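You operate a simulated robot arm through the tools that you are given. There is no shell and no other tool.

The job below is to be done with a simulated robot arm. You get a single attempt, and the scene is never put back.

Task
Rinse the milky teal tumbler, tip it out, fill it to 150 ML and set it out.
Fine: cold water, tap off; stand it on the worktop under the hook rail. Set down upright: teal tumbler.

The check looks at the end state, three seconds after you hand in, the way a careful person would. Anything else that was tipped, shoved, dropped, spilled or broken makes it a failure.

Robot
A 6-joint arm with a two-finger parallel gripper, fixed in place. Base frame: the origin is on the floor under the middle of its stand, x ahead of it, y to its left, z up. Units: mm, rad, N and s.
With the tool pointing down near the work surface it reaches from about 260 to 680 mm from the base axis. Its first joint turns from -1.152 to 1.152 rad. Payload 2.9 kg.
The TCP is the grasp point between the finger pads, 30 mm short of the fingertips. In the tool frame z runs along the fingers and y along their closing line. Largest opening 110 mm; finger width 20, thickness 10; the body of the gripper, 48 by 112 mm, starts 55 mm behind the TCP.
Orientation is that of the tool frame in the base frame, as a unit quaternion [x, y, z, w]. With the fingers straight down and closing along the base's y, the tool's x points along the base's -x, its y along +y and its z along -z.

Tools
- The arm moves only by the tool drive_tool. Its argument "moves" is a list of rows, each an object (a shift or turn left out is 0, a gripper value left out holds the last) with "dp": the shift along the base's x, y, z in mm, a list of three; "angular": the turn, a rotation vector about the base's x, y, z in rad, a list of three; "hand": the opening, from 0 (shut) to 1 (fully open). In form: [{"dp": [dx, dy, dz], "angular": [rx, ry, rz], "hand": hand}, ...]. A call has 1 to 20 rows; each row is the pose to reach, as a shift and turn from the pose commanded when the call began. A row lasts 0.2 s, in which the tool goes at most 50 mm and 0.15 rad; a call with a longer step from one row to the next is refused whole, and so is a gripper value outside its range. A pose out of reach is approached as far as the arm can. The call stops where the force on the tool passes 40 N (or 10 N more than at its start, if that is more) or the arm is blocked; 0.2 s more then pass. The fingers move at their own pace (about 108 mm/s each) and stop on an object; they squeeze with about 38 N. The grip force told is the motor's: it shows also when the fingers shut on nothing. Time passes only in rows, and 0.2 s behind the last, so rows that repeat a pose let the fingers close. It gives the time, the measured TCP pose, the force on the tool (base axes), the opening and the grip force at its end, in the units of the frame above (readings bear some noise), with the torque about the TCP (base axes, N m) and any sound that the robot's microphone picked up, and new pictures: "show" is both (left out), scene, wrist or none.
- Cameras (640 x 400 px; columns grow to the right, rows downward): "scene" is fixed at [88.4, 446.5, 1380.4]; the picture's right is [-0.59, -0.81, 0.00], its down [-0.48, 0.35, -0.80] and it looks along [0.65, -0.47, -0.60] (base axes); focal length 259 px, centre (320, 200). "wrist" rides on the gripper at [72, 17, -103] in the tool frame; the picture's right is [-0.23, 0.97, 0.00], its down [-0.76, -0.18, -0.62] and it looks along [-0.61, -0.14, 0.78] (tool axes); focal length 222 px, centre (320, 200). There is no depth. A picture from a camera that has moved, and an enlarged one, comes with that camera's place and axes in the base frame and with its lens.
- enlarge(camera, box): a new picture of the part [left, top, right, bottom] of that camera's present view, enlarged. No time passes.
- hand_in(): hands the job in; it is judged then, once.

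Places have to be worked out from the pictures, the camera data and where the tool is seen. Open the gripper and draw the arm clear of the work before you hand the job in, unless the task says otherwise.

The tools are called by a JSON object that holds its "api" and its "payload". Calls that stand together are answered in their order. drive_tool: Moves the arm, as the interface text tells. Its arguments: {"type":"object","properties":{"moves":{"type":"array"},"show":{"type":"string","enum":["both","scene","wrist","none"]}},"required":["moves"]} The other tools are called the same way: enlarge (camera, box) takes an enlarged picture of a part of a camera's view; hand_in () hands the job in.

At the start:

```text
clock: 0.0
tcp_pos: [303.7, 221.5, 1243.4]
ee_rot: [0.0, 1.0, -0.001, 0.0]
wrist_force: [-0.8, -0.7, -0.7]
ft_torque: [0.0, 0.0, 0.03]
finger_gap: 109.8
grasp_force: 0.0
```

scene: 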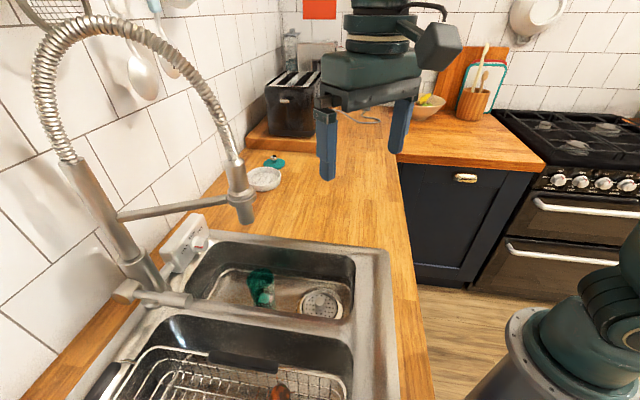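
wrist: 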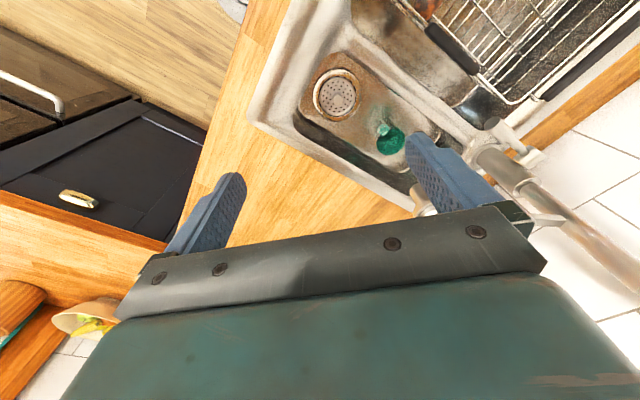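

I'll start by looking closely at the sink, tap and worktop regions before moving anything.

{"api": "enlarge", "payload": {"camera": "scene", "box": [80, 200, 400, 400]}}

{"api": "enlarge", "payload": {"camera": "scene", "box": [0, 0, 320, 200]}}

{"api": "enlarge", "payload": {"camera": "wrist", "box": [280, 40, 480, 165]}}

{"api": "enlarge", "payload": {"camera": "scene", "box": [100, 160, 260, 310]}}

```text
2.00 times, centred on (240, 300) of scene
camera zoom: at [88.4, 446.5, 1380.4], right [-0.59, -0.81, 0.0], down [-0.48, 0.35, -0.8], along [0.65, -0.47, -0.6], focal length 519 px, centre (480, 0)
```

zoom: 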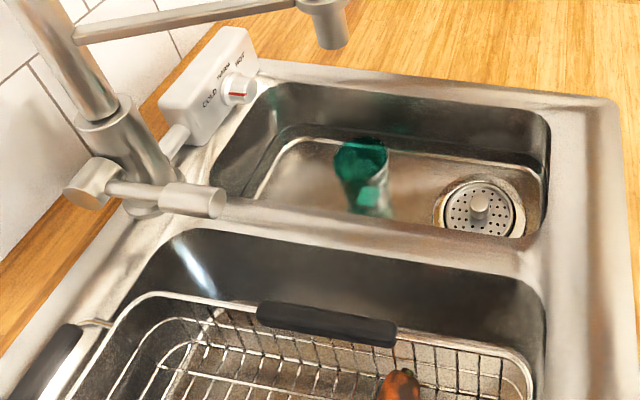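

```text
2.00 times, centred on (160, 100) of scene
camera zoom: at [88.4, 446.5, 1380.4], right [-0.59, -0.81, 0.0], down [-0.48, 0.35, -0.8], along [0.65, -0.47, -0.6], focal length 519 px, centre (640, 400)
```

zoom: 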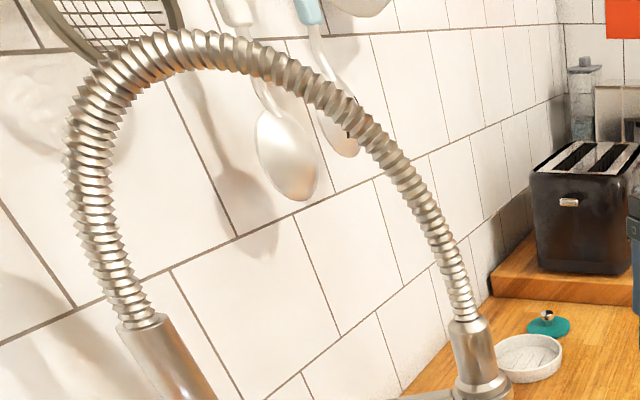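

```text
3.20 times, centred on (380, 102) of wrist
camera zoom: at [230.7, 239.1, 1346.7], right [0.23, 0.97, 0.0], down [0.76, -0.18, 0.62], along [0.61, -0.14, -0.78], focal length 711 px, centre (128, 512)
```

zoom: 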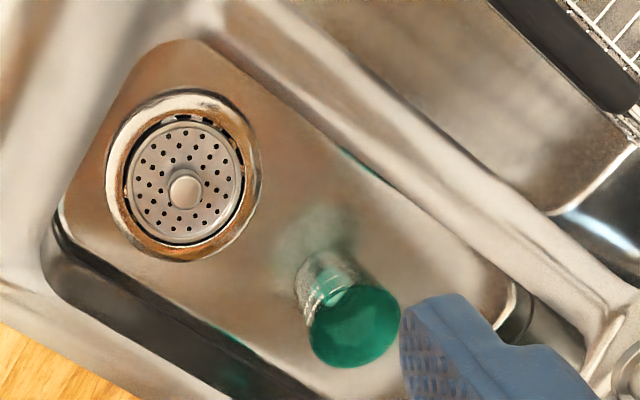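

```text
2.67 times, centred on (180, 235) of scene
camera zoom: at [88.4, 446.5, 1380.4], right [-0.59, -0.81, 0.0], down [-0.48, 0.35, -0.8], along [0.65, -0.47, -0.6], focal length 692 px, centre (693, 107)
```

zoom: 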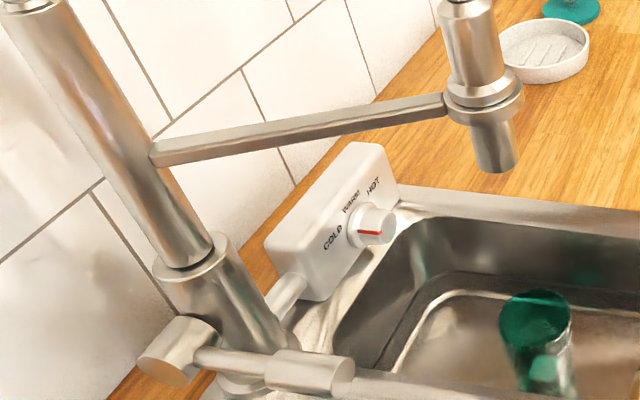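

The tumbler stands in the small basin around (460, 340), and the tap head seems to hang right above it. The kitchen is turned about 45° from the base frame. I'll turn the tool about +0.78 rad around z so the wrist camera faces the sink, tap and knob.

{"api": "drive_tool", "payload": {"moves": [{"angular": [0, 0, 0.14]}, {"angular": [0, 0, 0.28]}, {"angular": [0, 0, 0.42]}, {"angular": [0, 0, 0.56]}, {"angular": [0, 0, 0.7]}, {"angular": [0, 0, 0.785]}, {"angular": [0, 0, 0.785]}]}}

```text
clock: 1.6
tcp_pos: [302.4, 221.3, 1243.1]
ee_rot: [-0.384, 0.923, 0.0, 0.001]
wrist_force: [0.0, -0.2, -0.3]
ft_torque: [0.03, 0.01, 0.02]
finger_gap: 110.1
grasp_force: 0.0
camera wrist: at [240.0, 182.7, 1347.1], right [-0.53, 0.85, 0.0], down [0.66, 0.41, 0.62], along [0.53, 0.33, -0.78], focal length 222 px, centre (320, 200)
```

scene: 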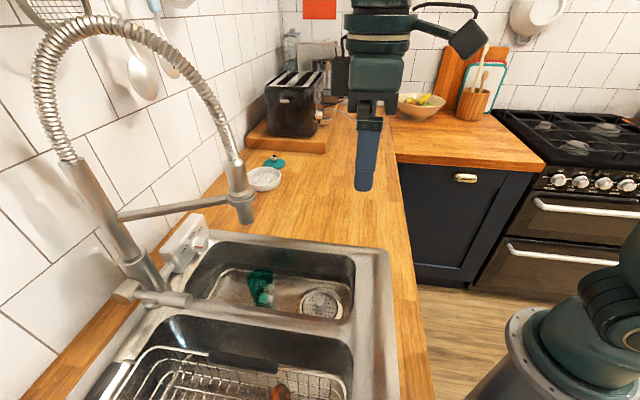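
wrist: 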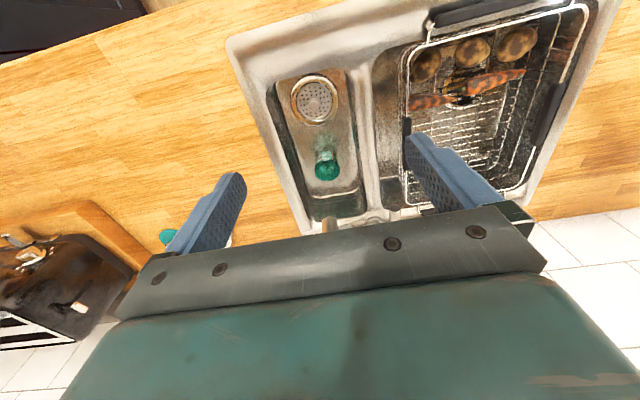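

The view now covers the basin, though the gripper hides the wall. I'll zoom in on the tumbler and on the scene's tap controls and wall.

{"api": "enlarge", "payload": {"camera": "wrist", "box": [264, 60, 392, 220]}}

{"api": "enlarge", "payload": {"camera": "scene", "box": [160, 200, 240, 260]}}

{"api": "enlarge", "payload": {"camera": "scene", "box": [225, 250, 305, 320]}}

{"api": "enlarge", "payload": {"camera": "scene", "box": [90, 250, 230, 340]}}

{"api": "enlarge", "payload": {"camera": "scene", "box": [0, 0, 340, 210]}}

```text
2.50 times, centred on (328, 140) of wrist
camera zoom: at [240.0, 182.7, 1347.1], right [-0.53, 0.85, 0.0], down [0.66, 0.41, 0.62], along [0.53, 0.33, -0.78], focal length 555 px, centre (300, 350)
```

zoom: 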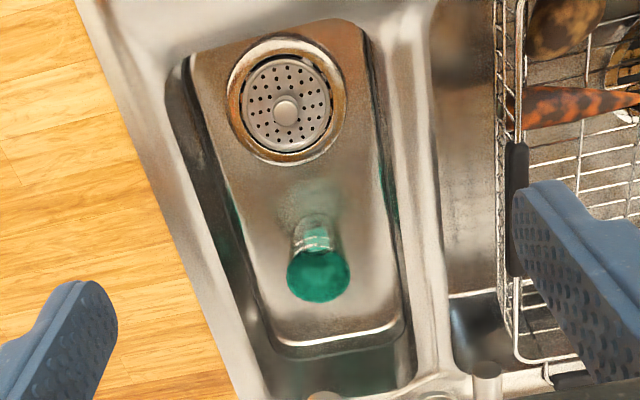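

```text
6.67 times, centred on (200, 230) of scene
camera zoom: at [88.4, 446.5, 1380.4], right [-0.59, -0.81, 0.0], down [-0.48, 0.35, -0.8], along [0.65, -0.47, -0.6], focal length 1729 px, centre (1120, 0)
```

zoom: 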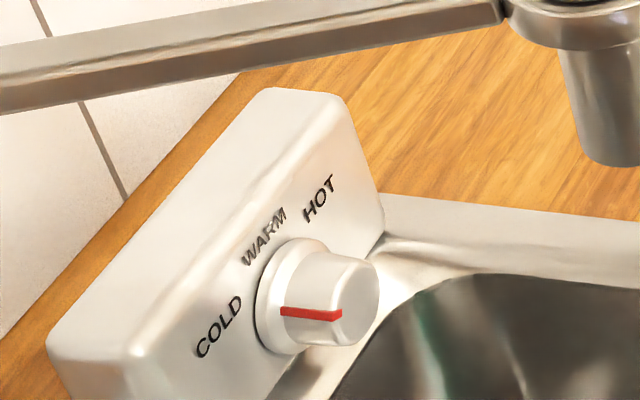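

```text
5.71 times, centred on (265, 285) of scene
camera zoom: at [88.4, 446.5, 1380.4], right [-0.59, -0.81, 0.0], down [-0.48, 0.35, -0.8], along [0.65, -0.47, -0.6], focal length 1482 px, centre (634, -286)
```

zoom: 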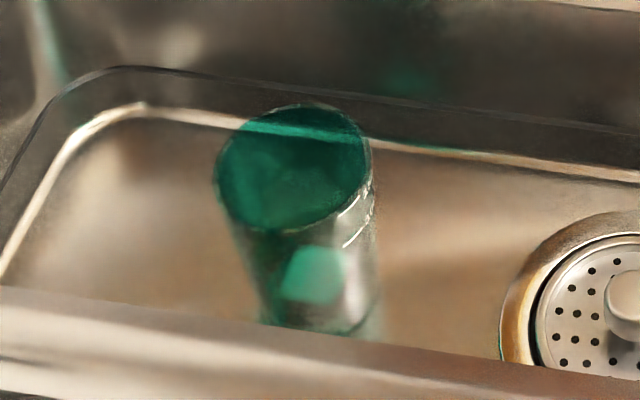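

```text
4.44 times, centred on (160, 295) of scene
camera zoom: at [88.4, 446.5, 1380.4], right [-0.59, -0.81, 0.0], down [-0.48, 0.35, -0.8], along [0.65, -0.47, -0.6], focal length 1153 px, centre (1031, -222)
```

zoom: 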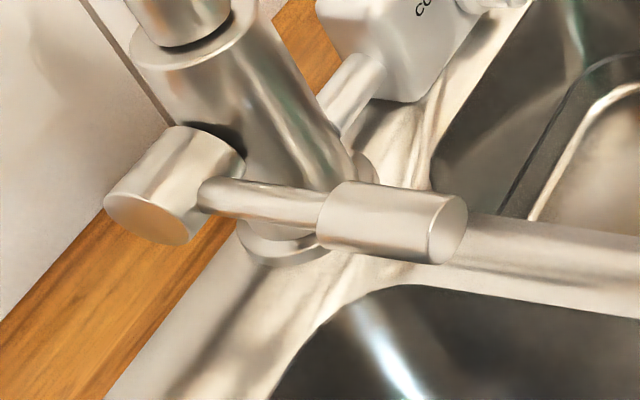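

```text
1.88 times, centred on (170, 105) of scene
camera zoom: at [88.4, 446.5, 1380.4], right [-0.59, -0.81, 0.0], down [-0.48, 0.35, -0.8], along [0.65, -0.47, -0.6], focal length 488 px, centre (602, 379)
```

zoom: 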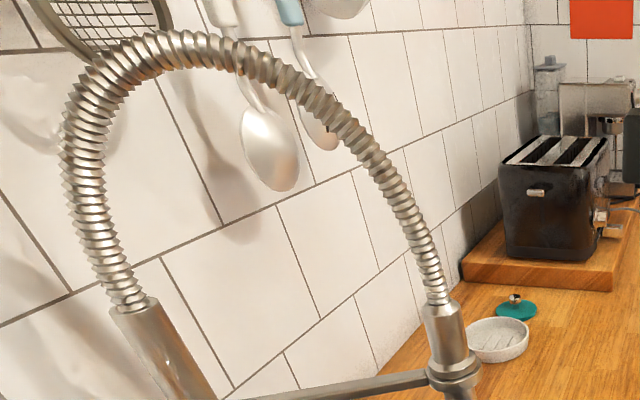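

Readings agree with a tumbler rim near (464, 344, 894) and a tap nozzle directly above it near (468, 346, 1054). I'll tilt the tool toward the wall from this safe spot to see the knob, lever and rail.

{"api": "drive_tool", "payload": {"moves": [{"angular": [0.1, -0.1, 0]}, {"angular": [0.2, -0.2, 0]}, {"angular": [0.3, -0.3, 0]}, {"angular": [0.4, -0.4, 0]}, {"angular": [0.5, -0.5, 0]}, {"angular": [0.55, -0.55, 0]}, {"angular": [0.55, -0.55, 0]}]}}

```text
clock: 3.2
tcp_pos: [302.7, 221.0, 1242.8]
ee_rot: [-0.353, 0.855, 0.144, 0.351]
wrist_force: [-0.1, 0.3, -0.1]
ft_torque: [0.02, 0.02, 0.0]
finger_gap: 110.0
grasp_force: 0.1
camera wrist: at [203.5, 145.6, 1266.0], right [-0.57, 0.8, 0.16], down [0.2, -0.05, 0.98], along [0.79, 0.59, -0.13], focal length 222 px, centre (320, 200)
```

scene: 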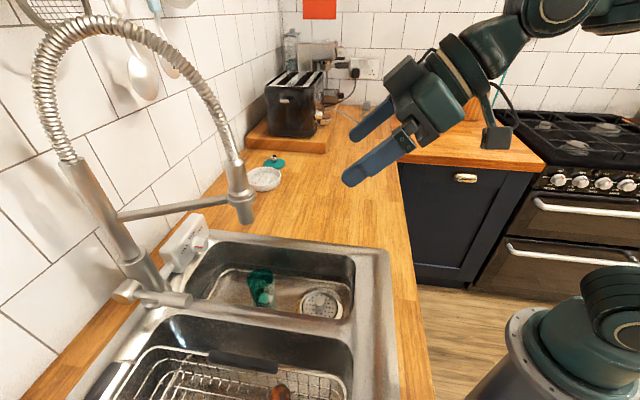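
wrist: 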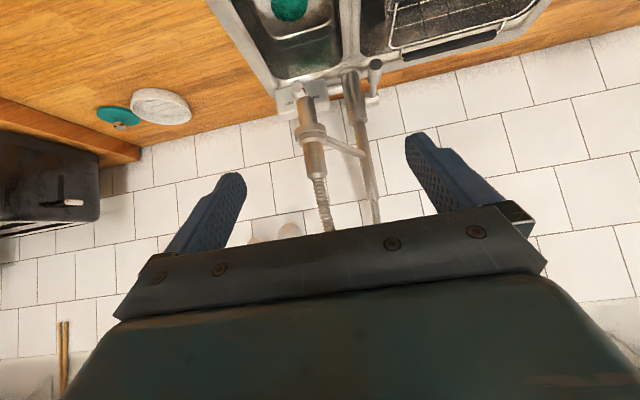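

The image is upside down; utensil ends show at the lower middle. I'll tilt a little further so the camera sees the rail higher on the wall.

{"api": "drive_tool", "payload": {"moves": [{"angular": [0.1, -0.1, 0]}, {"angular": [0.2, -0.2, 0]}, {"angular": [0.3, -0.3, 0]}, {"angular": [0.36, -0.36, 0]}, {"angular": [0.36, -0.36, 0]}]}}

```text
clock: 4.4
tcp_pos: [303.5, 222.0, 1243.4]
ee_rot: [-0.305, 0.739, 0.229, 0.556]
wrist_force: [-0.5, -1.0, 0.3]
ft_torque: [0.03, -0.03, -0.01]
finger_gap: 110.1
grasp_force: 0.1
camera wrist: at [207.1, 149.9, 1202.9], right [-0.64, 0.73, 0.22], down [-0.15, -0.4, 0.91], along [0.75, 0.55, 0.36], focal length 222 px, centre (320, 200)
```

scene: 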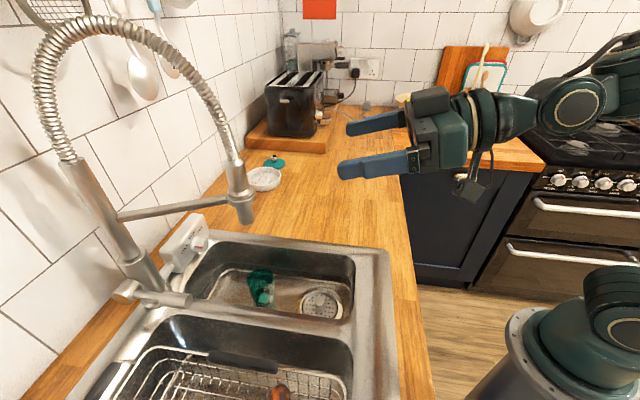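
wrist: 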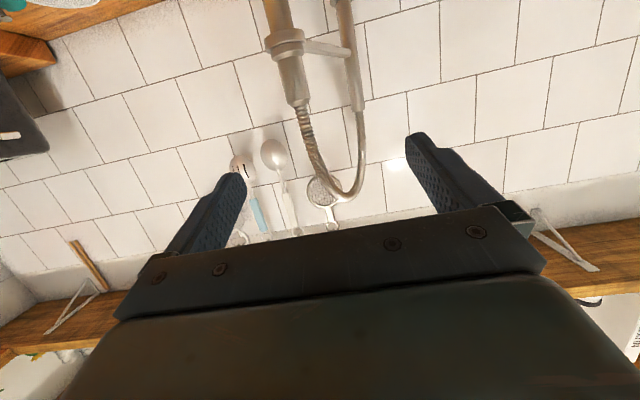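

Utensils hang along the wall at about u=110–400 along the counter, so the free worktop under the rail lies past the sink near the soap dish. Next I'll lower the camera, with less tilt, to look at the knob and lever from the side clear of the nozzle.

{"api": "drive_tool", "payload": {"moves": [{"dp": [32, -2, -30], "angular": [-0.08, 0.08, 0]}, {"dp": [64, -4, -60], "angular": [-0.16, 0.16, 0]}, {"dp": [96, -5, -92], "angular": [-0.24, 0.24, 0]}, {"dp": [128, -6, -122], "angular": [-0.32, 0.32, 0]}, {"dp": [160, -8, -152], "angular": [-0.4, 0.4, 0]}, {"dp": [191, -10, -183], "angular": [-0.415, 0.415, 0]}, {"dp": [191, -10, -183], "angular": [-0.415, 0.415, 0]}]}}

```text
clock: 6.0
tcp_pos: [493.5, 212.6, 1060.7]
ee_rot: [-0.36, 0.868, 0.131, 0.317]
wrist_force: [0.0, 0.4, -0.7]
ft_torque: [0.02, -0.03, 0.01]
finger_gap: 110.0
grasp_force: 0.0
camera wrist: at [394.7, 137.7, 1094.7], right [-0.57, 0.81, 0.15], down [0.25, 0.0, 0.97], along [0.78, 0.58, -0.21], focal length 222 px, centre (320, 200)
```

scene: 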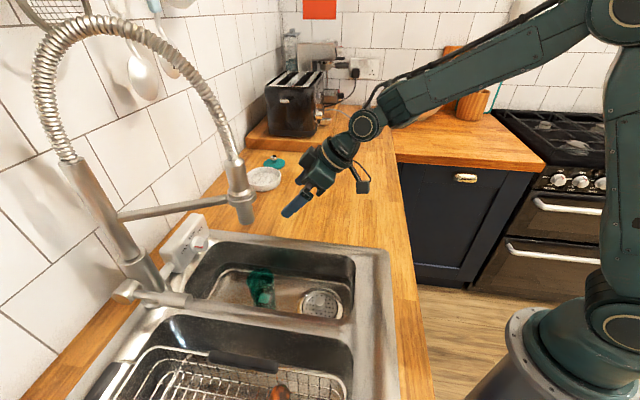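
wrist: 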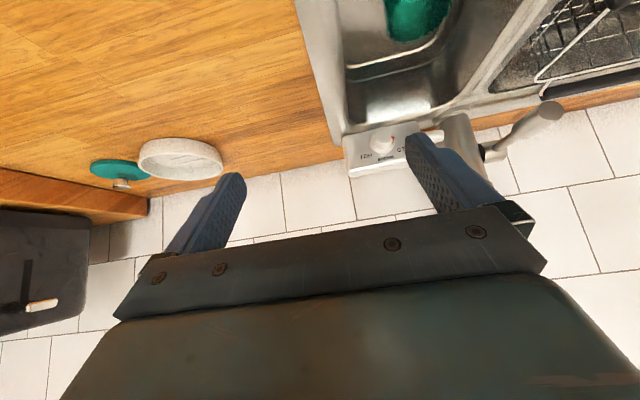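

The knob and the lever are now in the wrist view. I'll zoom in on both, and on the tumbler at the top.

{"api": "enlarge", "payload": {"camera": "wrist", "box": [330, 110, 430, 180]}}

{"api": "enlarge", "payload": {"camera": "wrist", "box": [420, 60, 600, 200]}}

{"api": "enlarge", "payload": {"camera": "wrist", "box": [340, 0, 480, 80]}}

```text
5.71 times, centred on (380, 145) of wrist
camera zoom: at [394.7, 137.7, 1094.7], right [-0.57, 0.81, 0.15], down [0.25, 0.0, 0.97], along [0.78, 0.58, -0.21], focal length 1269 px, centre (-23, 514)
```

zoom: 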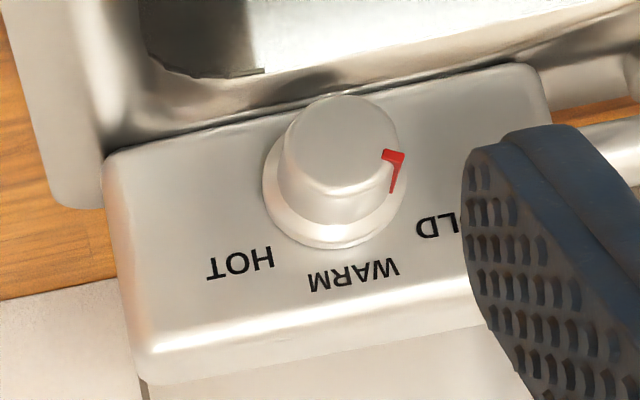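

```text
2.86 times, centred on (510, 130) of wrist
camera zoom: at [394.7, 137.7, 1094.7], right [-0.57, 0.81, 0.15], down [0.25, 0.0, 0.97], along [0.78, 0.58, -0.21], focal length 635 px, centre (-223, 400)
```

zoom: 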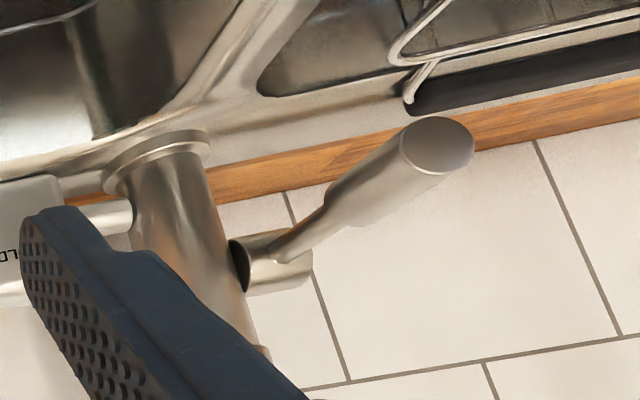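

```text
4.57 times, centred on (410, 40) of wrist
camera zoom: at [394.7, 137.7, 1094.7], right [-0.57, 0.81, 0.15], down [0.25, 0.0, 0.97], along [0.78, 0.58, -0.21], focal length 1015 px, centre (-91, 931)
```

zoom: 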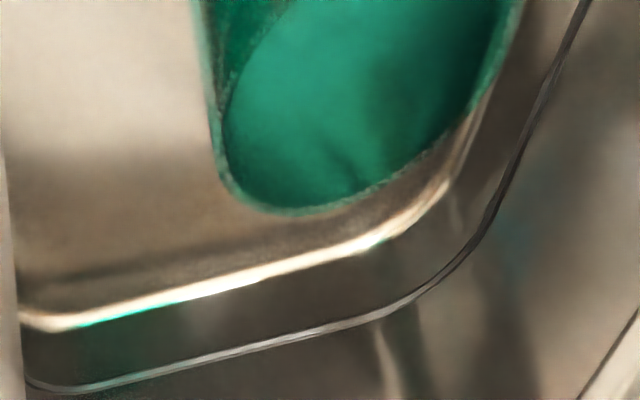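

The knob's red pointer already sits at COLD, so I'll leave it. The lever handle runs toward the front at about u=-54, v=622–670, z≈1000. I'll now get a close look into the basin to measure the tumbler and see its marks.

{"api": "drive_tool", "payload": {"moves": [{"dp": [-40, 8, -20], "angular": [-0.095, 0.095, 0]}, {"dp": [-80, 15, -40], "angular": [-0.19, 0.19, 0]}, {"dp": [-121, 23, -60], "angular": [-0.283, 0.283, 0]}, {"dp": [-121, 23, -60], "angular": [-0.283, 0.283, 0]}], "show": "wrist"}}

{"api": "enlarge", "payload": {"camera": "wrist", "box": [240, 0, 480, 150]}}

```text
clock: 7.0
tcp_pos: [372.9, 236.5, 998.7]
ee_rot: [-0.378, 0.914, 0.057, 0.137]
wrist_force: [-0.6, 1.4, -0.1]
ft_torque: [0.03, -0.02, 0.0]
finger_gap: 110.2
grasp_force: 0.1
camera wrist: at [289.3, 178.0, 1077.7], right [-0.53, 0.84, 0.07], down [0.51, 0.26, 0.82], along [0.67, 0.47, -0.57], focal length 222 px, centre (320, 200)
```

wrist: 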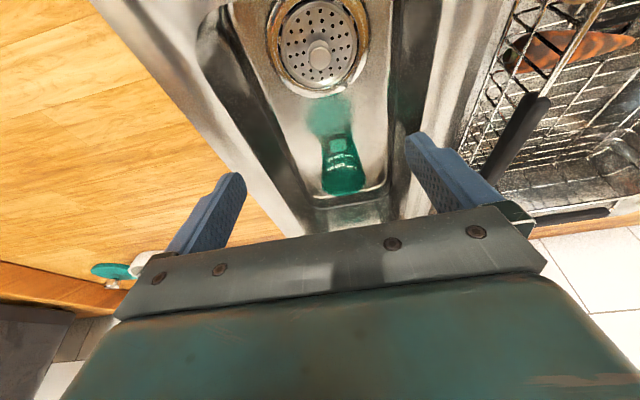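

```text
2.67 times, centred on (360, 75) of wrist
camera zoom: at [289.3, 178.0, 1077.7], right [-0.53, 0.84, 0.07], down [0.51, 0.26, 0.82], along [0.67, 0.47, -0.57], focal length 592 px, centre (213, 533)
```

zoom: 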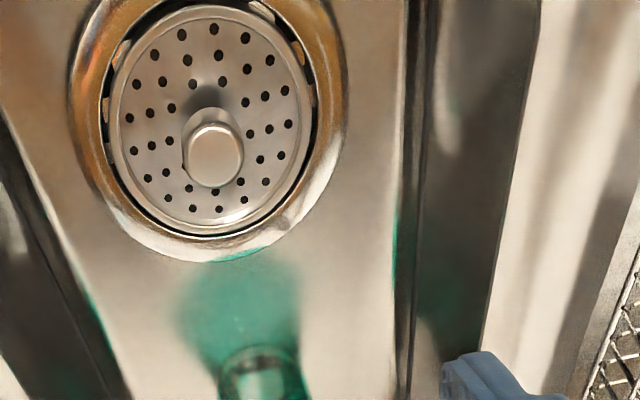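

{"api": "enlarge", "payload": {"camera": "wrist", "box": [280, 110, 400, 220]}}

{"api": "enlarge", "payload": {"camera": "wrist", "box": [180, 0, 440, 240]}}

```text
3.64 times, centred on (340, 165) of wrist
camera zoom: at [289.3, 178.0, 1077.7], right [-0.53, 0.84, 0.07], down [0.51, 0.26, 0.82], along [0.67, 0.47, -0.57], focal length 808 px, centre (247, 327)
```

zoom: 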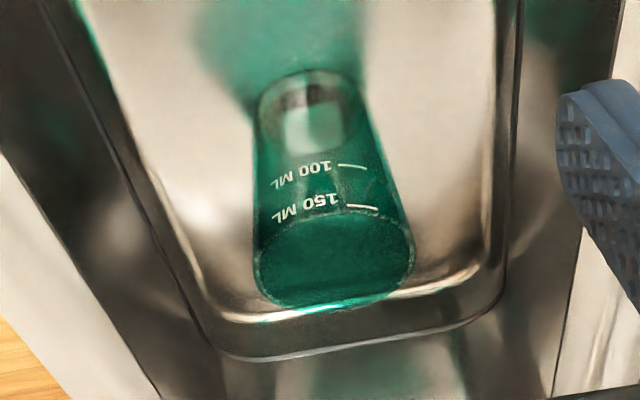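

```text
1.67 times, centred on (310, 120) of wrist
camera zoom: at [289.3, 178.0, 1077.7], right [-0.53, 0.84, 0.07], down [0.51, 0.26, 0.82], along [0.67, 0.47, -0.57], focal length 370 px, centre (337, 333)
```

zoom: 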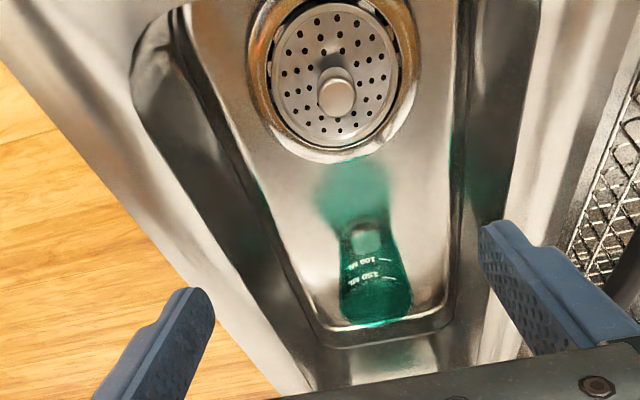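

The tumbler is translucent teal with 100 ML and 150 ML marks facing me, centred in the basin (rim about z=880, base about z=797). Next I'll move over to the tap lever for a close look before gripping it.

{"api": "drive_tool", "payload": {"moves": [{"dp": [-11, 31, 18], "angular": [0.064, -0.064, 0]}, {"dp": [-23, 62, 36], "angular": [0.128, -0.128, 0]}, {"dp": [-34, 93, 55], "angular": [0.192, -0.192, 0]}, {"dp": [-46, 124, 73], "angular": [0.256, -0.256, 0]}, {"dp": [-57.5, 155, 91], "angular": [0.32, -0.32, 0]}, {"dp": [-57.5, 155, 91], "angular": [0.32, -0.32, 0]}]}}

{"api": "enlarge", "payload": {"camera": "wrist", "box": [240, 60, 480, 210]}}

```text
clock: 8.4
tcp_pos: [315.5, 392.2, 1090.6]
ee_rot: [-0.355, 0.86, 0.14, 0.34]
wrist_force: [-0.1, 0.5, -0.3]
ft_torque: [0.02, 0.03, -0.01]
finger_gap: 109.9
grasp_force: 0.0
camera wrist: at [216.6, 317.1, 1117.0], right [-0.57, 0.81, 0.16], down [0.22, -0.03, 0.98], along [0.79, 0.59, -0.15], focal length 222 px, centre (320, 200)
```

scene: 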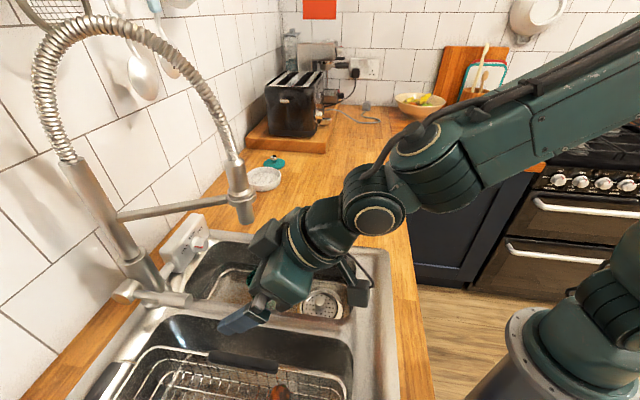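
wrist: 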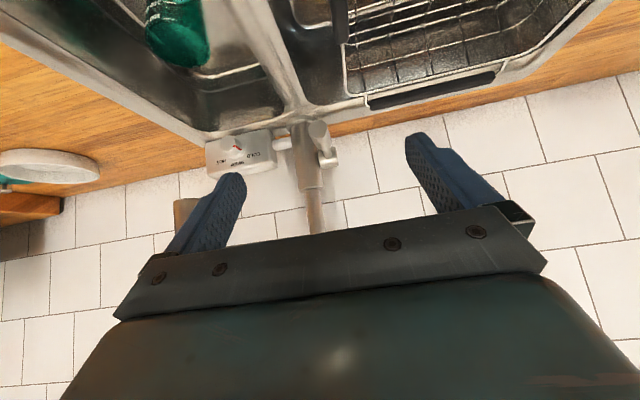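

```text
2.67 times, centred on (360, 135) of wrist
camera zoom: at [216.6, 317.1, 1117.0], right [-0.57, 0.81, 0.16], down [0.22, -0.03, 0.98], along [0.79, 0.59, -0.15], focal length 592 px, centre (213, 373)
```

zoom: 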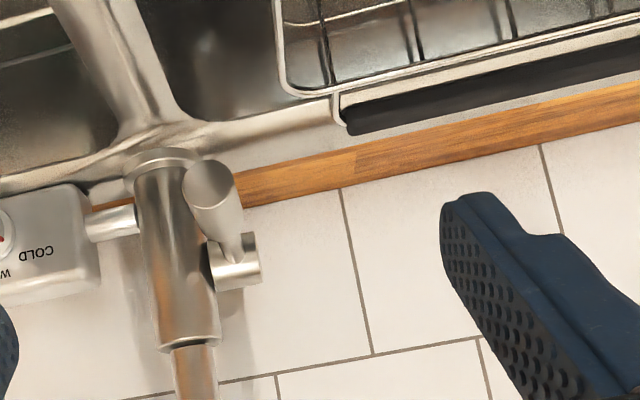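

The lever handle end is around (u=-48, v=627, z=991), and the lever lies level. I'll narrow the fingers and go partway in along the tool axis, then check the alignment.

{"api": "drive_tool", "payload": {"moves": [{"dp": [25, 21, -5], "hand": 0.5}, {"dp": [51, 42, -11], "hand": 0.5}, {"dp": [70, 62, -44], "hand": 0.5}, {"dp": [70, 62, -44], "hand": 0.5}]}}

{"api": "enlarge", "payload": {"camera": "wrist", "box": [220, 60, 460, 210]}}

{"api": "enlarge", "payload": {"camera": "scene", "box": [100, 220, 260, 340]}}

```text
clock: 9.4
tcp_pos: [385.1, 456.6, 1046.5]
ee_rot: [-0.355, 0.86, 0.14, 0.339]
wrist_force: [0.8, 0.1, 0.9]
ft_torque: [0.02, -0.01, 0.01]
finger_gap: 55.1
grasp_force: 0.0
camera wrist: at [286.0, 381.0, 1074.0], right [-0.57, 0.81, 0.16], down [0.22, -0.03, 0.98], along [0.79, 0.59, -0.16], focal length 222 px, centre (320, 200)
```

scene: 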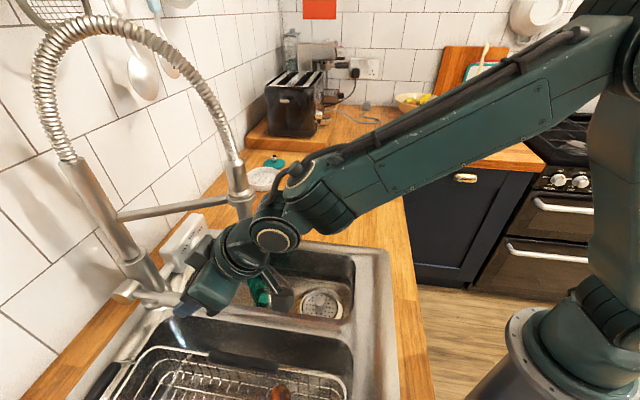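
wrist: 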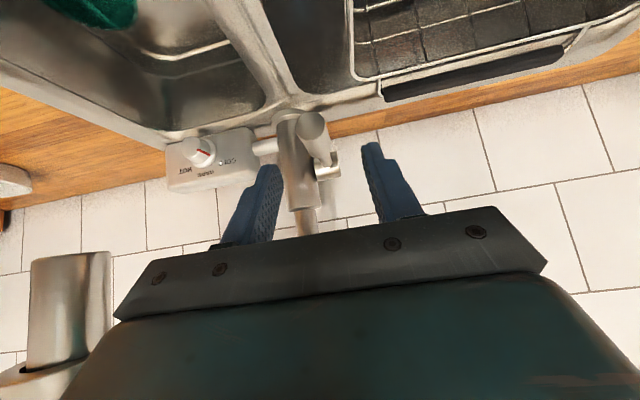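

```text
2.67 times, centred on (340, 135) of wrist
camera zoom: at [286.0, 381.0, 1074.0], right [-0.57, 0.81, 0.16], down [0.22, -0.03, 0.98], along [0.79, 0.59, -0.16], focal length 592 px, centre (267, 373)
```

zoom: 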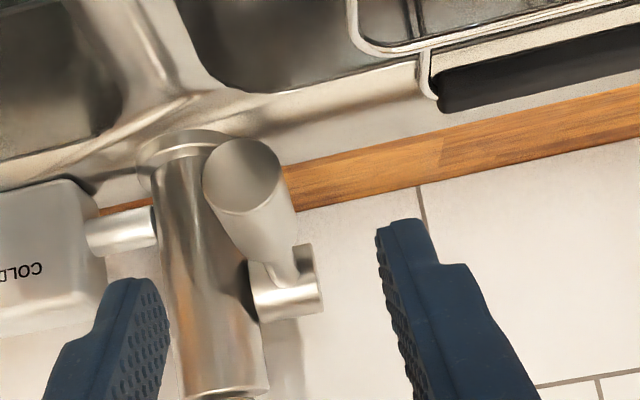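

```text
3.33 times, centred on (180, 280) of scene
camera zoom: at [88.4, 446.5, 1380.4], right [-0.59, -0.81, 0.0], down [-0.48, 0.35, -0.8], along [0.65, -0.47, -0.6], focal length 864 px, centre (787, -67)
```

zoom: 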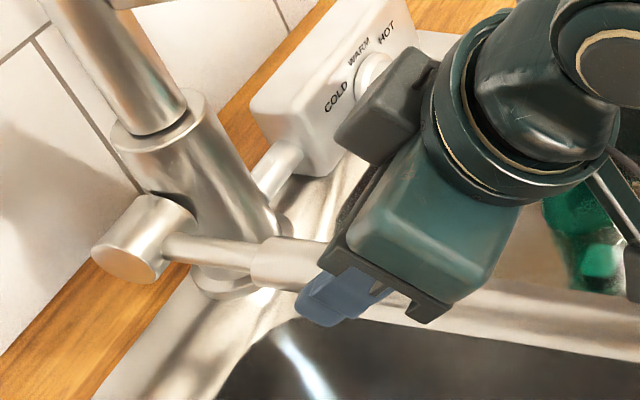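

The fingers straddle the handle line well; handle centre is near u=-46.5, z=993. I'll go in along the axis to v≈650 and close gently on the handle.

{"api": "drive_tool", "payload": {"moves": [{"dp": [21, 18, -27], "hand": 0.5}, {"dp": [41.5, 36, -53.5], "hand": 0.5}, {"dp": [41.5, 36, -53.5], "hand": 0.5}]}}

{"api": "enlarge", "payload": {"camera": "wrist", "box": [220, 60, 460, 210]}}

{"api": "enlarge", "payload": {"camera": "scene", "box": [100, 220, 260, 340]}}

```text
clock: 10.2
tcp_pos: [425.9, 491.0, 996.1]
ee_rot: [-0.356, 0.859, 0.14, 0.339]
wrist_force: [0.7, -0.1, -0.8]
ft_torque: [0.0, 0.02, -0.02]
finger_gap: 55.1
grasp_force: 0.0
camera wrist: at [326.6, 415.7, 1021.9], right [-0.57, 0.81, 0.16], down [0.22, -0.03, 0.98], along [0.79, 0.59, -0.16], focal length 222 px, centre (320, 200)
```

scene: 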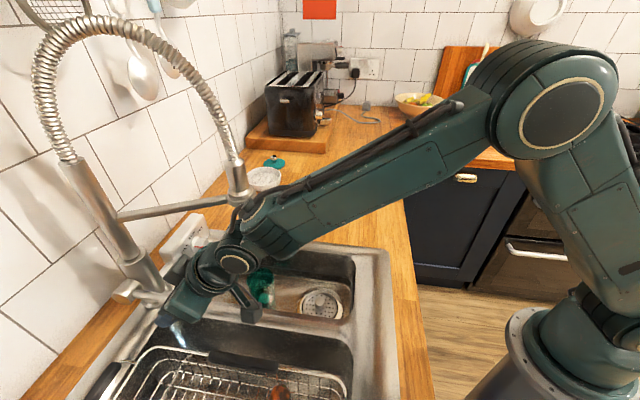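
wrist: 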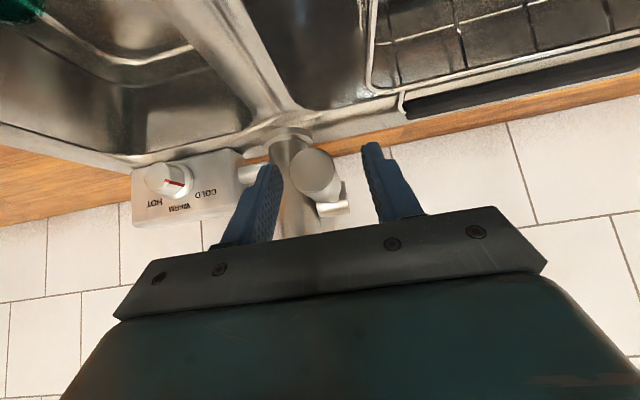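

```text
2.67 times, centred on (340, 135) of wrist
camera zoom: at [326.6, 415.7, 1021.9], right [-0.57, 0.81, 0.16], down [0.22, -0.03, 0.98], along [0.79, 0.59, -0.16], focal length 592 px, centre (267, 373)
```

zoom: 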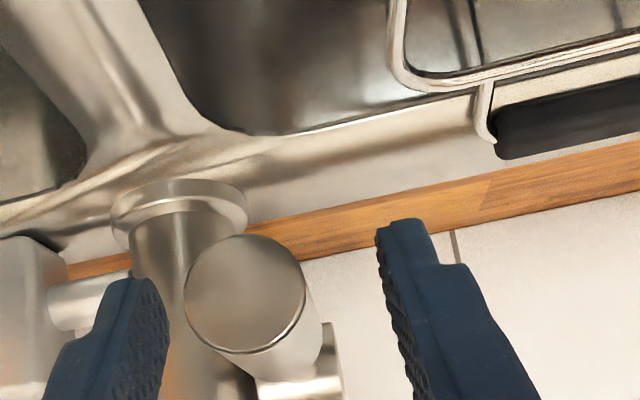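

```text
3.33 times, centred on (180, 280) of scene
camera zoom: at [88.4, 446.5, 1380.4], right [-0.59, -0.81, 0.0], down [-0.48, 0.35, -0.8], along [0.65, -0.47, -0.6], focal length 864 px, centre (787, -67)
```

zoom: 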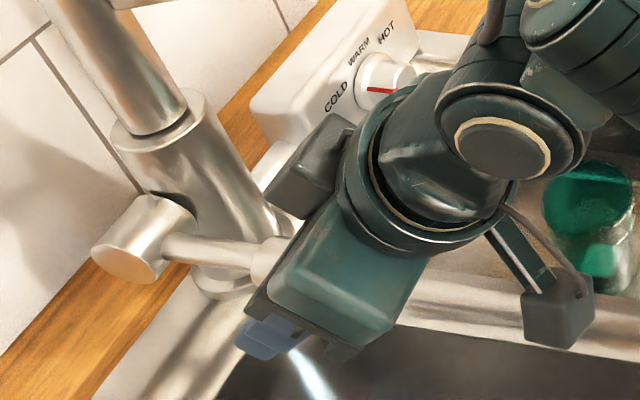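

The handle end is measured at (u=-46, v=630, z=990), and the TCP sits on it at u=-46, v=648. Closing on the handle now.

{"api": "drive_tool", "payload": {"moves": [{"hand": 0.3}, {"hand": 0.1}, {"hand": 0.1}], "show": "wrist"}}

```text
clock: 11.0
tcp_pos: [426.9, 490.7, 995.5]
ee_rot: [-0.355, 0.86, 0.14, 0.34]
wrist_force: [8.6, -3.4, -1.5]
ft_torque: [-0.07, -0.06, 0.65]
finger_gap: 24.4
grasp_force: 45.3
camera wrist: at [327.2, 415.0, 1022.0], right [-0.57, 0.81, 0.15], down [0.22, -0.03, 0.98], along [0.79, 0.59, -0.16], focal length 222 px, centre (320, 200)
```

wrist: 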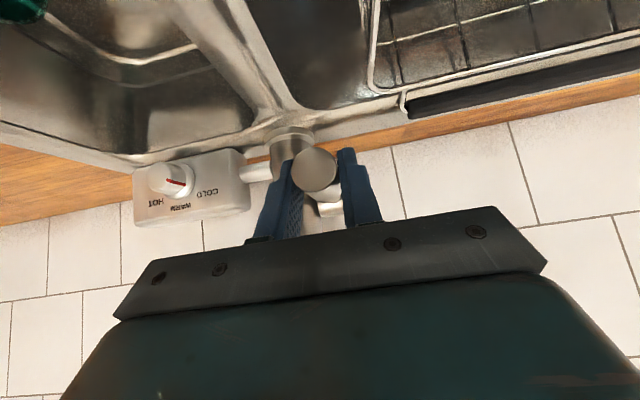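

Gripped at 24 mm. I'll lift the lever a little along its arc and listen for water.

{"api": "drive_tool", "payload": {"moves": [{"dp": [0.1, 0.1, 3.5], "angular": [-0.035, 0.035, 0], "hand": 0.1}, {"dp": [0.25, 0.25, 7], "angular": [-0.07, 0.07, 0], "hand": 0.1}, {"dp": [0.55, 0.55, 10.5], "angular": [-0.106, 0.106, 0], "hand": 0.1}]}}

```text
clock: 11.8
tcp_pos: [427.6, 490.9, 1008.8]
ee_rot: [-0.364, 0.881, 0.115, 0.278]
wrist_force: [5.9, 2.6, 13.0]
ft_torque: [0.8, -1.04, -0.43]
finger_gap: 24.5
grasp_force: 45.1
camera wrist: at [332.2, 419.5, 1052.1], right [-0.56, 0.82, 0.13], down [0.31, 0.06, 0.95], along [0.77, 0.57, -0.29], focal length 222 px, centre (320, 200)
```

scene: 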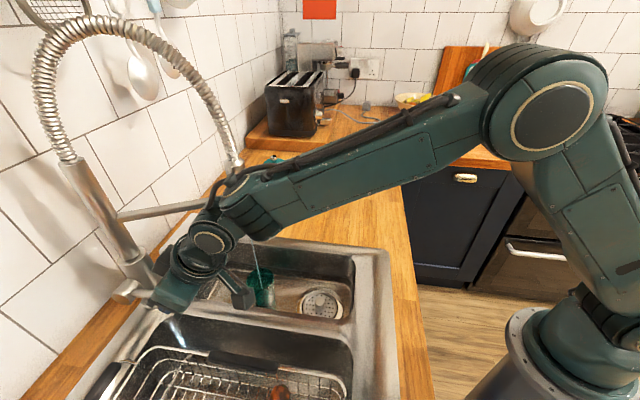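
wrist: 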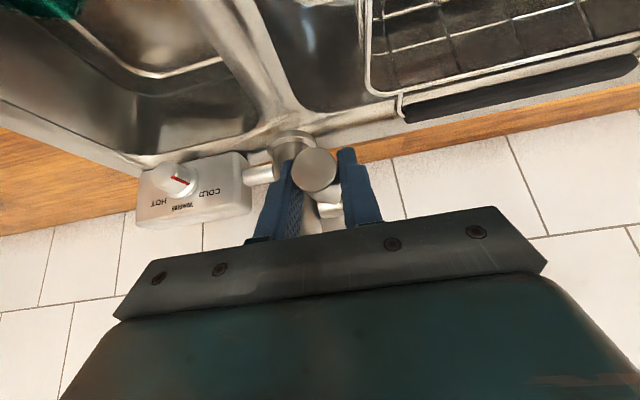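

A stream is now running into the tumbler: lifting opens the tap. I'll look at the stream and the tumbler closely.

{"api": "enlarge", "payload": {"camera": "scene", "box": [225, 240, 305, 320]}}

```text
5.00 times, centred on (265, 280) of scene
camera zoom: at [88.4, 446.3, 1380.5], right [-0.59, -0.81, 0.0], down [-0.48, 0.35, -0.8], along [0.65, -0.47, -0.6], focal length 1297 px, centre (595, -200)
```

zoom: 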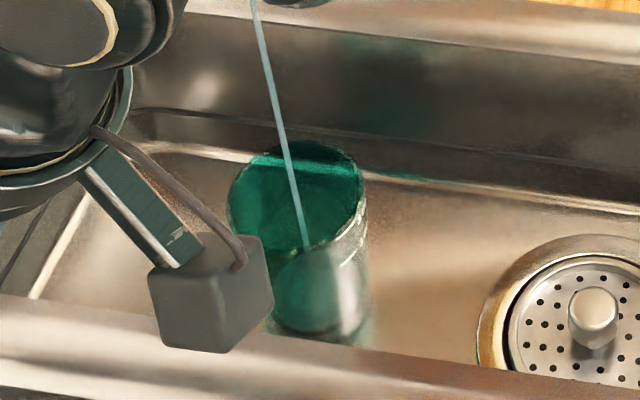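

The stream lands inside the tumbler. For the rinse I'll hold the lever at this small opening for about 2 s and see how fast it fills.

{"api": "drive_tool", "payload": {"moves": [{"hand": 0.1}, {"hand": 0.1}, {"hand": 0.1}, {"hand": 0.1}, {"hand": 0.1}, {"hand": 0.1}, {"hand": 0.1}, {"hand": 0.1}, {"hand": 0.1}, {"hand": 0.1}], "show": "scene"}}

{"api": "enlarge", "payload": {"camera": "scene", "box": [225, 240, 305, 320]}}

```text
clock: 14.0
tcp_pos: [427.4, 490.9, 1005.2]
ee_rot: [-0.366, 0.881, 0.115, 0.276]
wrist_force: [6.5, 9.7, 10.6]
ft_torque: [0.67, -0.84, -0.52]
finger_gap: 24.3
grasp_force: 44.9
```

scene: 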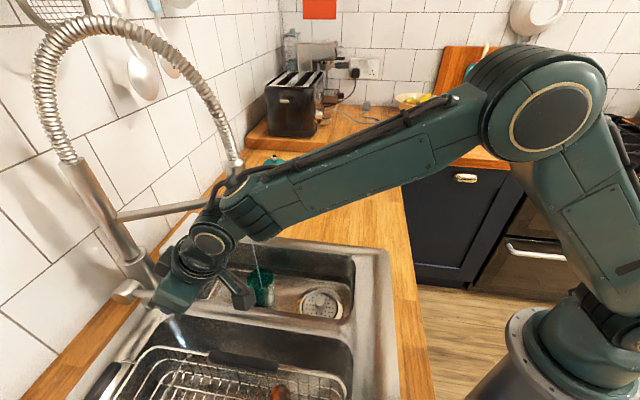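

```text
5.00 times, centred on (265, 280) of scene
camera zoom: at [88.4, 446.6, 1380.4], right [-0.59, -0.81, 0.0], down [-0.48, 0.35, -0.8], along [0.65, -0.47, -0.6], focal length 1297 px, centre (595, -200)
```

zoom: 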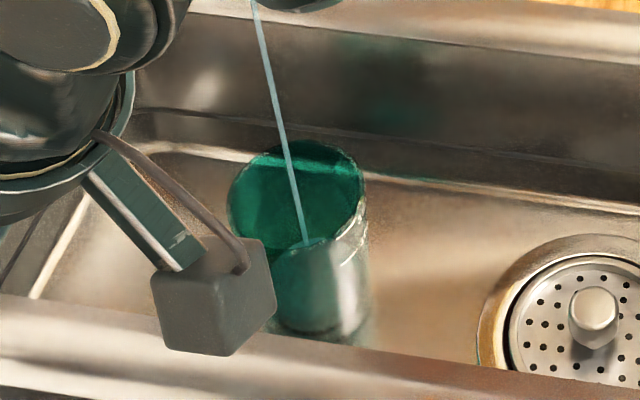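

It rises slowly at this opening. I'll lift further for a stronger rinse flow and hold ~2 s.

{"api": "drive_tool", "payload": {"moves": [{"dp": [0.6, 0.6, 5], "angular": [-0.05, 0.05, 0], "hand": 0.1}, {"dp": [1.3, 1.3, 10], "angular": [-0.1, 0.1, 0], "hand": 0.1}, {"dp": [2.3, 2.3, 15.5], "angular": [-0.16, 0.16, 0], "hand": 0.1}, {"dp": [2.3, 2.3, 15.5], "angular": [-0.16, 0.16, 0], "hand": 0.1}, {"dp": [2.3, 2.3, 15.5], "angular": [-0.16, 0.16, 0], "hand": 0.1}, {"dp": [2.3, 2.3, 15.5], "angular": [-0.16, 0.16, 0], "hand": 0.1}, {"dp": [2.3, 2.3, 15.5], "angular": [-0.16, 0.16, 0], "hand": 0.1}], "show": "scene"}}

{"api": "enlarge", "payload": {"camera": "scene", "box": [225, 240, 305, 320]}}

```text
clock: 15.6
tcp_pos: [430.2, 493.1, 1020.1]
ee_rot: [-0.376, 0.907, 0.072, 0.175]
wrist_force: [-1.7, 23.9, 6.3]
ft_torque: [0.65, -0.69, -0.55]
finger_gap: 24.7
grasp_force: 44.7
```

scene: 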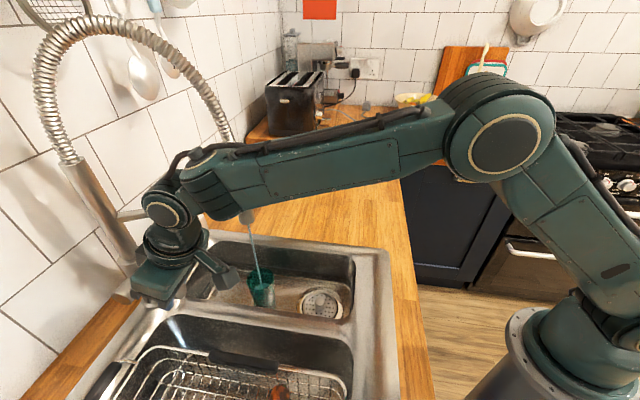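

```text
5.00 times, centred on (265, 280) of scene
camera zoom: at [88.3, 447.1, 1380.2], right [-0.59, -0.81, 0.0], down [-0.48, 0.35, -0.8], along [0.65, -0.47, -0.6], focal length 1297 px, centre (595, -200)
```

zoom: 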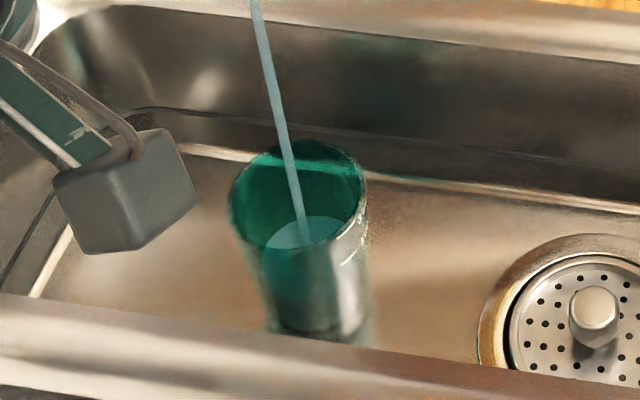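

The flow is stronger and the level visibly rising. I'll hold a bit longer, following the lever arc slightly toward the wall to relieve the side force.

{"api": "drive_tool", "payload": {"moves": [{"dp": [0.7, 0, 0], "hand": 0.1}, {"dp": [0.7, 0, 0], "hand": 0.1}, {"dp": [0.7, 0, 0], "hand": 0.1}, {"dp": [0.7, 0, 0], "hand": 0.1}, {"dp": [0.7, 0, 0], "hand": 0.1}, {"dp": [0.7, 0, 0], "hand": 0.1}, {"dp": [0.7, 0, 0], "hand": 0.1}, {"dp": [0.7, 0, 0], "hand": 0.1}], "show": "scene"}}

{"api": "enlarge", "payload": {"camera": "scene", "box": [225, 240, 305, 320]}}

```text
clock: 17.4
tcp_pos: [431.1, 493.1, 1018.6]
ee_rot: [-0.377, 0.907, 0.072, 0.174]
wrist_force: [-6.1, 24.5, 6.4]
ft_torque: [0.63, -0.7, -0.55]
finger_gap: 24.5
grasp_force: 45.0
```

scene: 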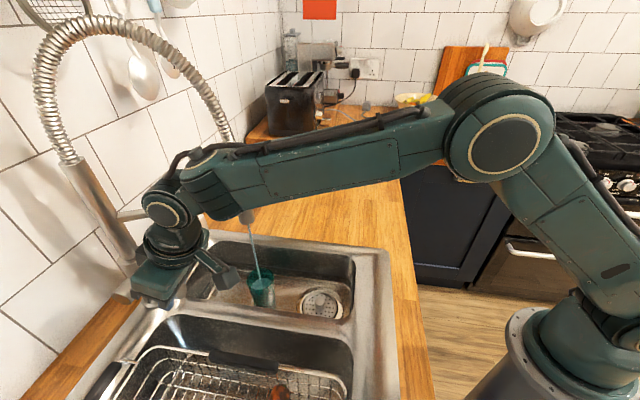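

```text
5.00 times, centred on (265, 280) of scene
camera zoom: at [88.1, 447.1, 1380.2], right [-0.59, -0.81, 0.0], down [-0.48, 0.35, -0.8], along [0.65, -0.47, -0.6], focal length 1297 px, centre (595, -200)
```

zoom: 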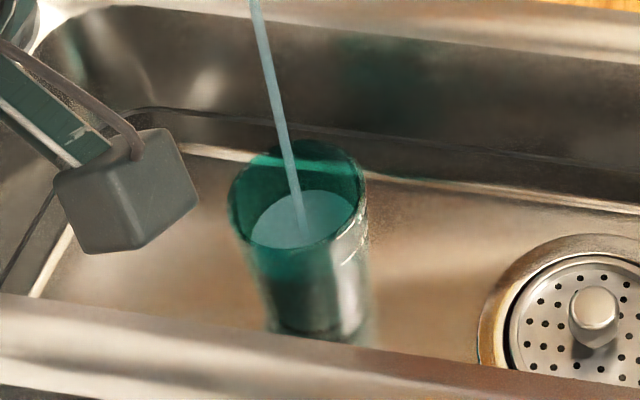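

Level is near three quarters. I'll let it run about 2.4 s more to rinse almost to the brim before shutting.

{"api": "drive_tool", "payload": {"moves": [{"hand": 0.1}, {"hand": 0.1}, {"hand": 0.1}, {"hand": 0.1}, {"hand": 0.1}, {"hand": 0.1}, {"hand": 0.1}, {"hand": 0.1}, {"hand": 0.1}, {"hand": 0.1}, {"hand": 0.1}], "show": "scene"}}

{"api": "enlarge", "payload": {"camera": "scene", "box": [225, 240, 305, 320]}}

```text
clock: 19.8
tcp_pos: [429.4, 492.9, 1019.8]
ee_rot: [-0.378, 0.907, 0.072, 0.174]
wrist_force: [-5.3, 25.3, 3.6]
ft_torque: [0.52, -0.59, -0.64]
finger_gap: 24.6
grasp_force: 45.4
```

scene: 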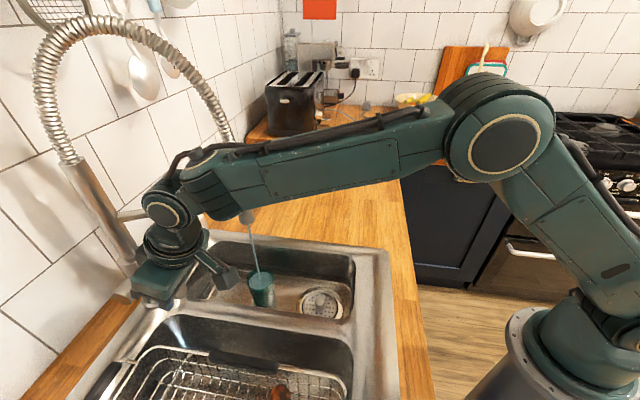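

```text
5.00 times, centred on (265, 280) of scene
camera zoom: at [88.2, 447.1, 1380.2], right [-0.59, -0.81, 0.0], down [-0.48, 0.35, -0.8], along [0.65, -0.47, -0.6], focal length 1297 px, centre (595, -200)
```

zoom: 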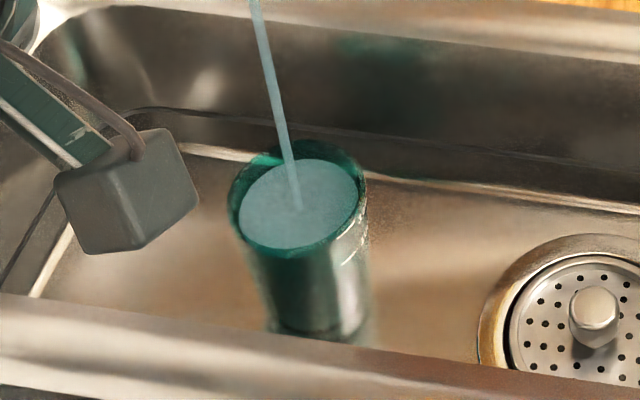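

Nearly at the brim now. I'll shut the tap by bringing the lever back down along the same arc.

{"api": "drive_tool", "payload": {"moves": [{"dp": [-1.3, -1.0, -7], "angular": [0.07, -0.07, 0], "hand": 0.1}, {"dp": [-2.3, -1.8, -14], "angular": [0.14, -0.14, 0], "hand": 0.1}, {"dp": [-3.1, -2.4, -20.5], "angular": [0.21, -0.21, 0], "hand": 0.1}, {"dp": [-3.5, -2.8, -26], "angular": [0.266, -0.266, 0], "hand": 0.1}, {"dp": [-3.5, -2.8, -27], "angular": [0.266, -0.266, 0], "hand": 0.1}]}}

{"api": "enlarge", "payload": {"camera": "scene", "box": [225, 240, 305, 320]}}

```text
clock: 21.0
tcp_pos: [425.0, 488.7, 994.0]
ee_rot: [-0.357, 0.858, 0.143, 0.34]
wrist_force: [-29.5, -4.3, 12.9]
ft_torque: [-0.5, 0.85, -0.59]
finger_gap: 24.6
grasp_force: 44.9
camera wrist: at [326.4, 412.9, 1020.2], right [-0.57, 0.8, 0.16], down [0.22, -0.04, 0.98], along [0.79, 0.59, -0.16], focal length 222 px, centre (320, 200)
```

scene: 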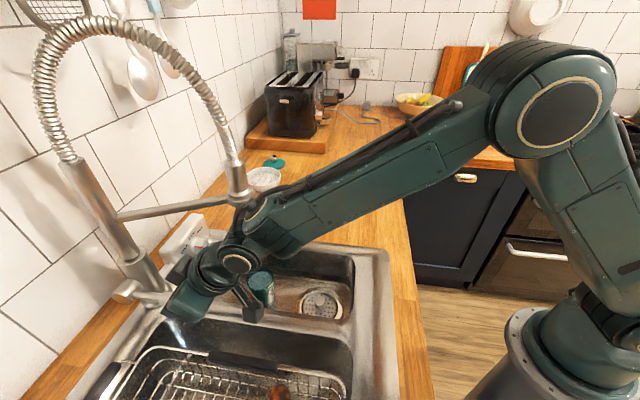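
wrist: 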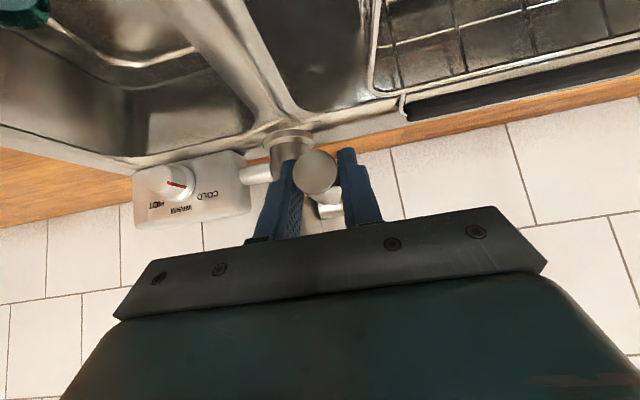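

```text
5.00 times, centred on (265, 280) of scene
camera zoom: at [87.4, 446.1, 1380.6], right [-0.59, -0.81, 0.0], down [-0.48, 0.35, -0.8], along [0.65, -0.47, -0.6], focal length 1297 px, centre (595, -200)
```

zoom: 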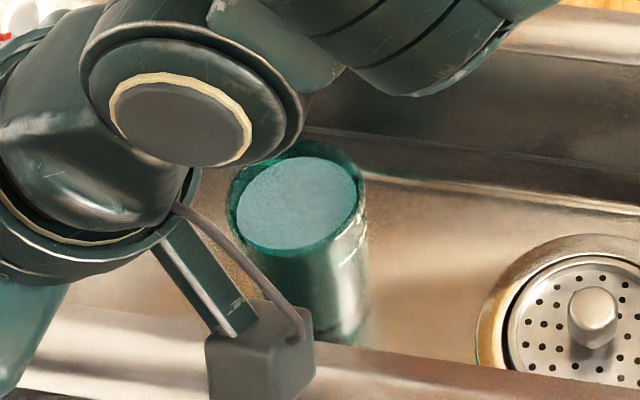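

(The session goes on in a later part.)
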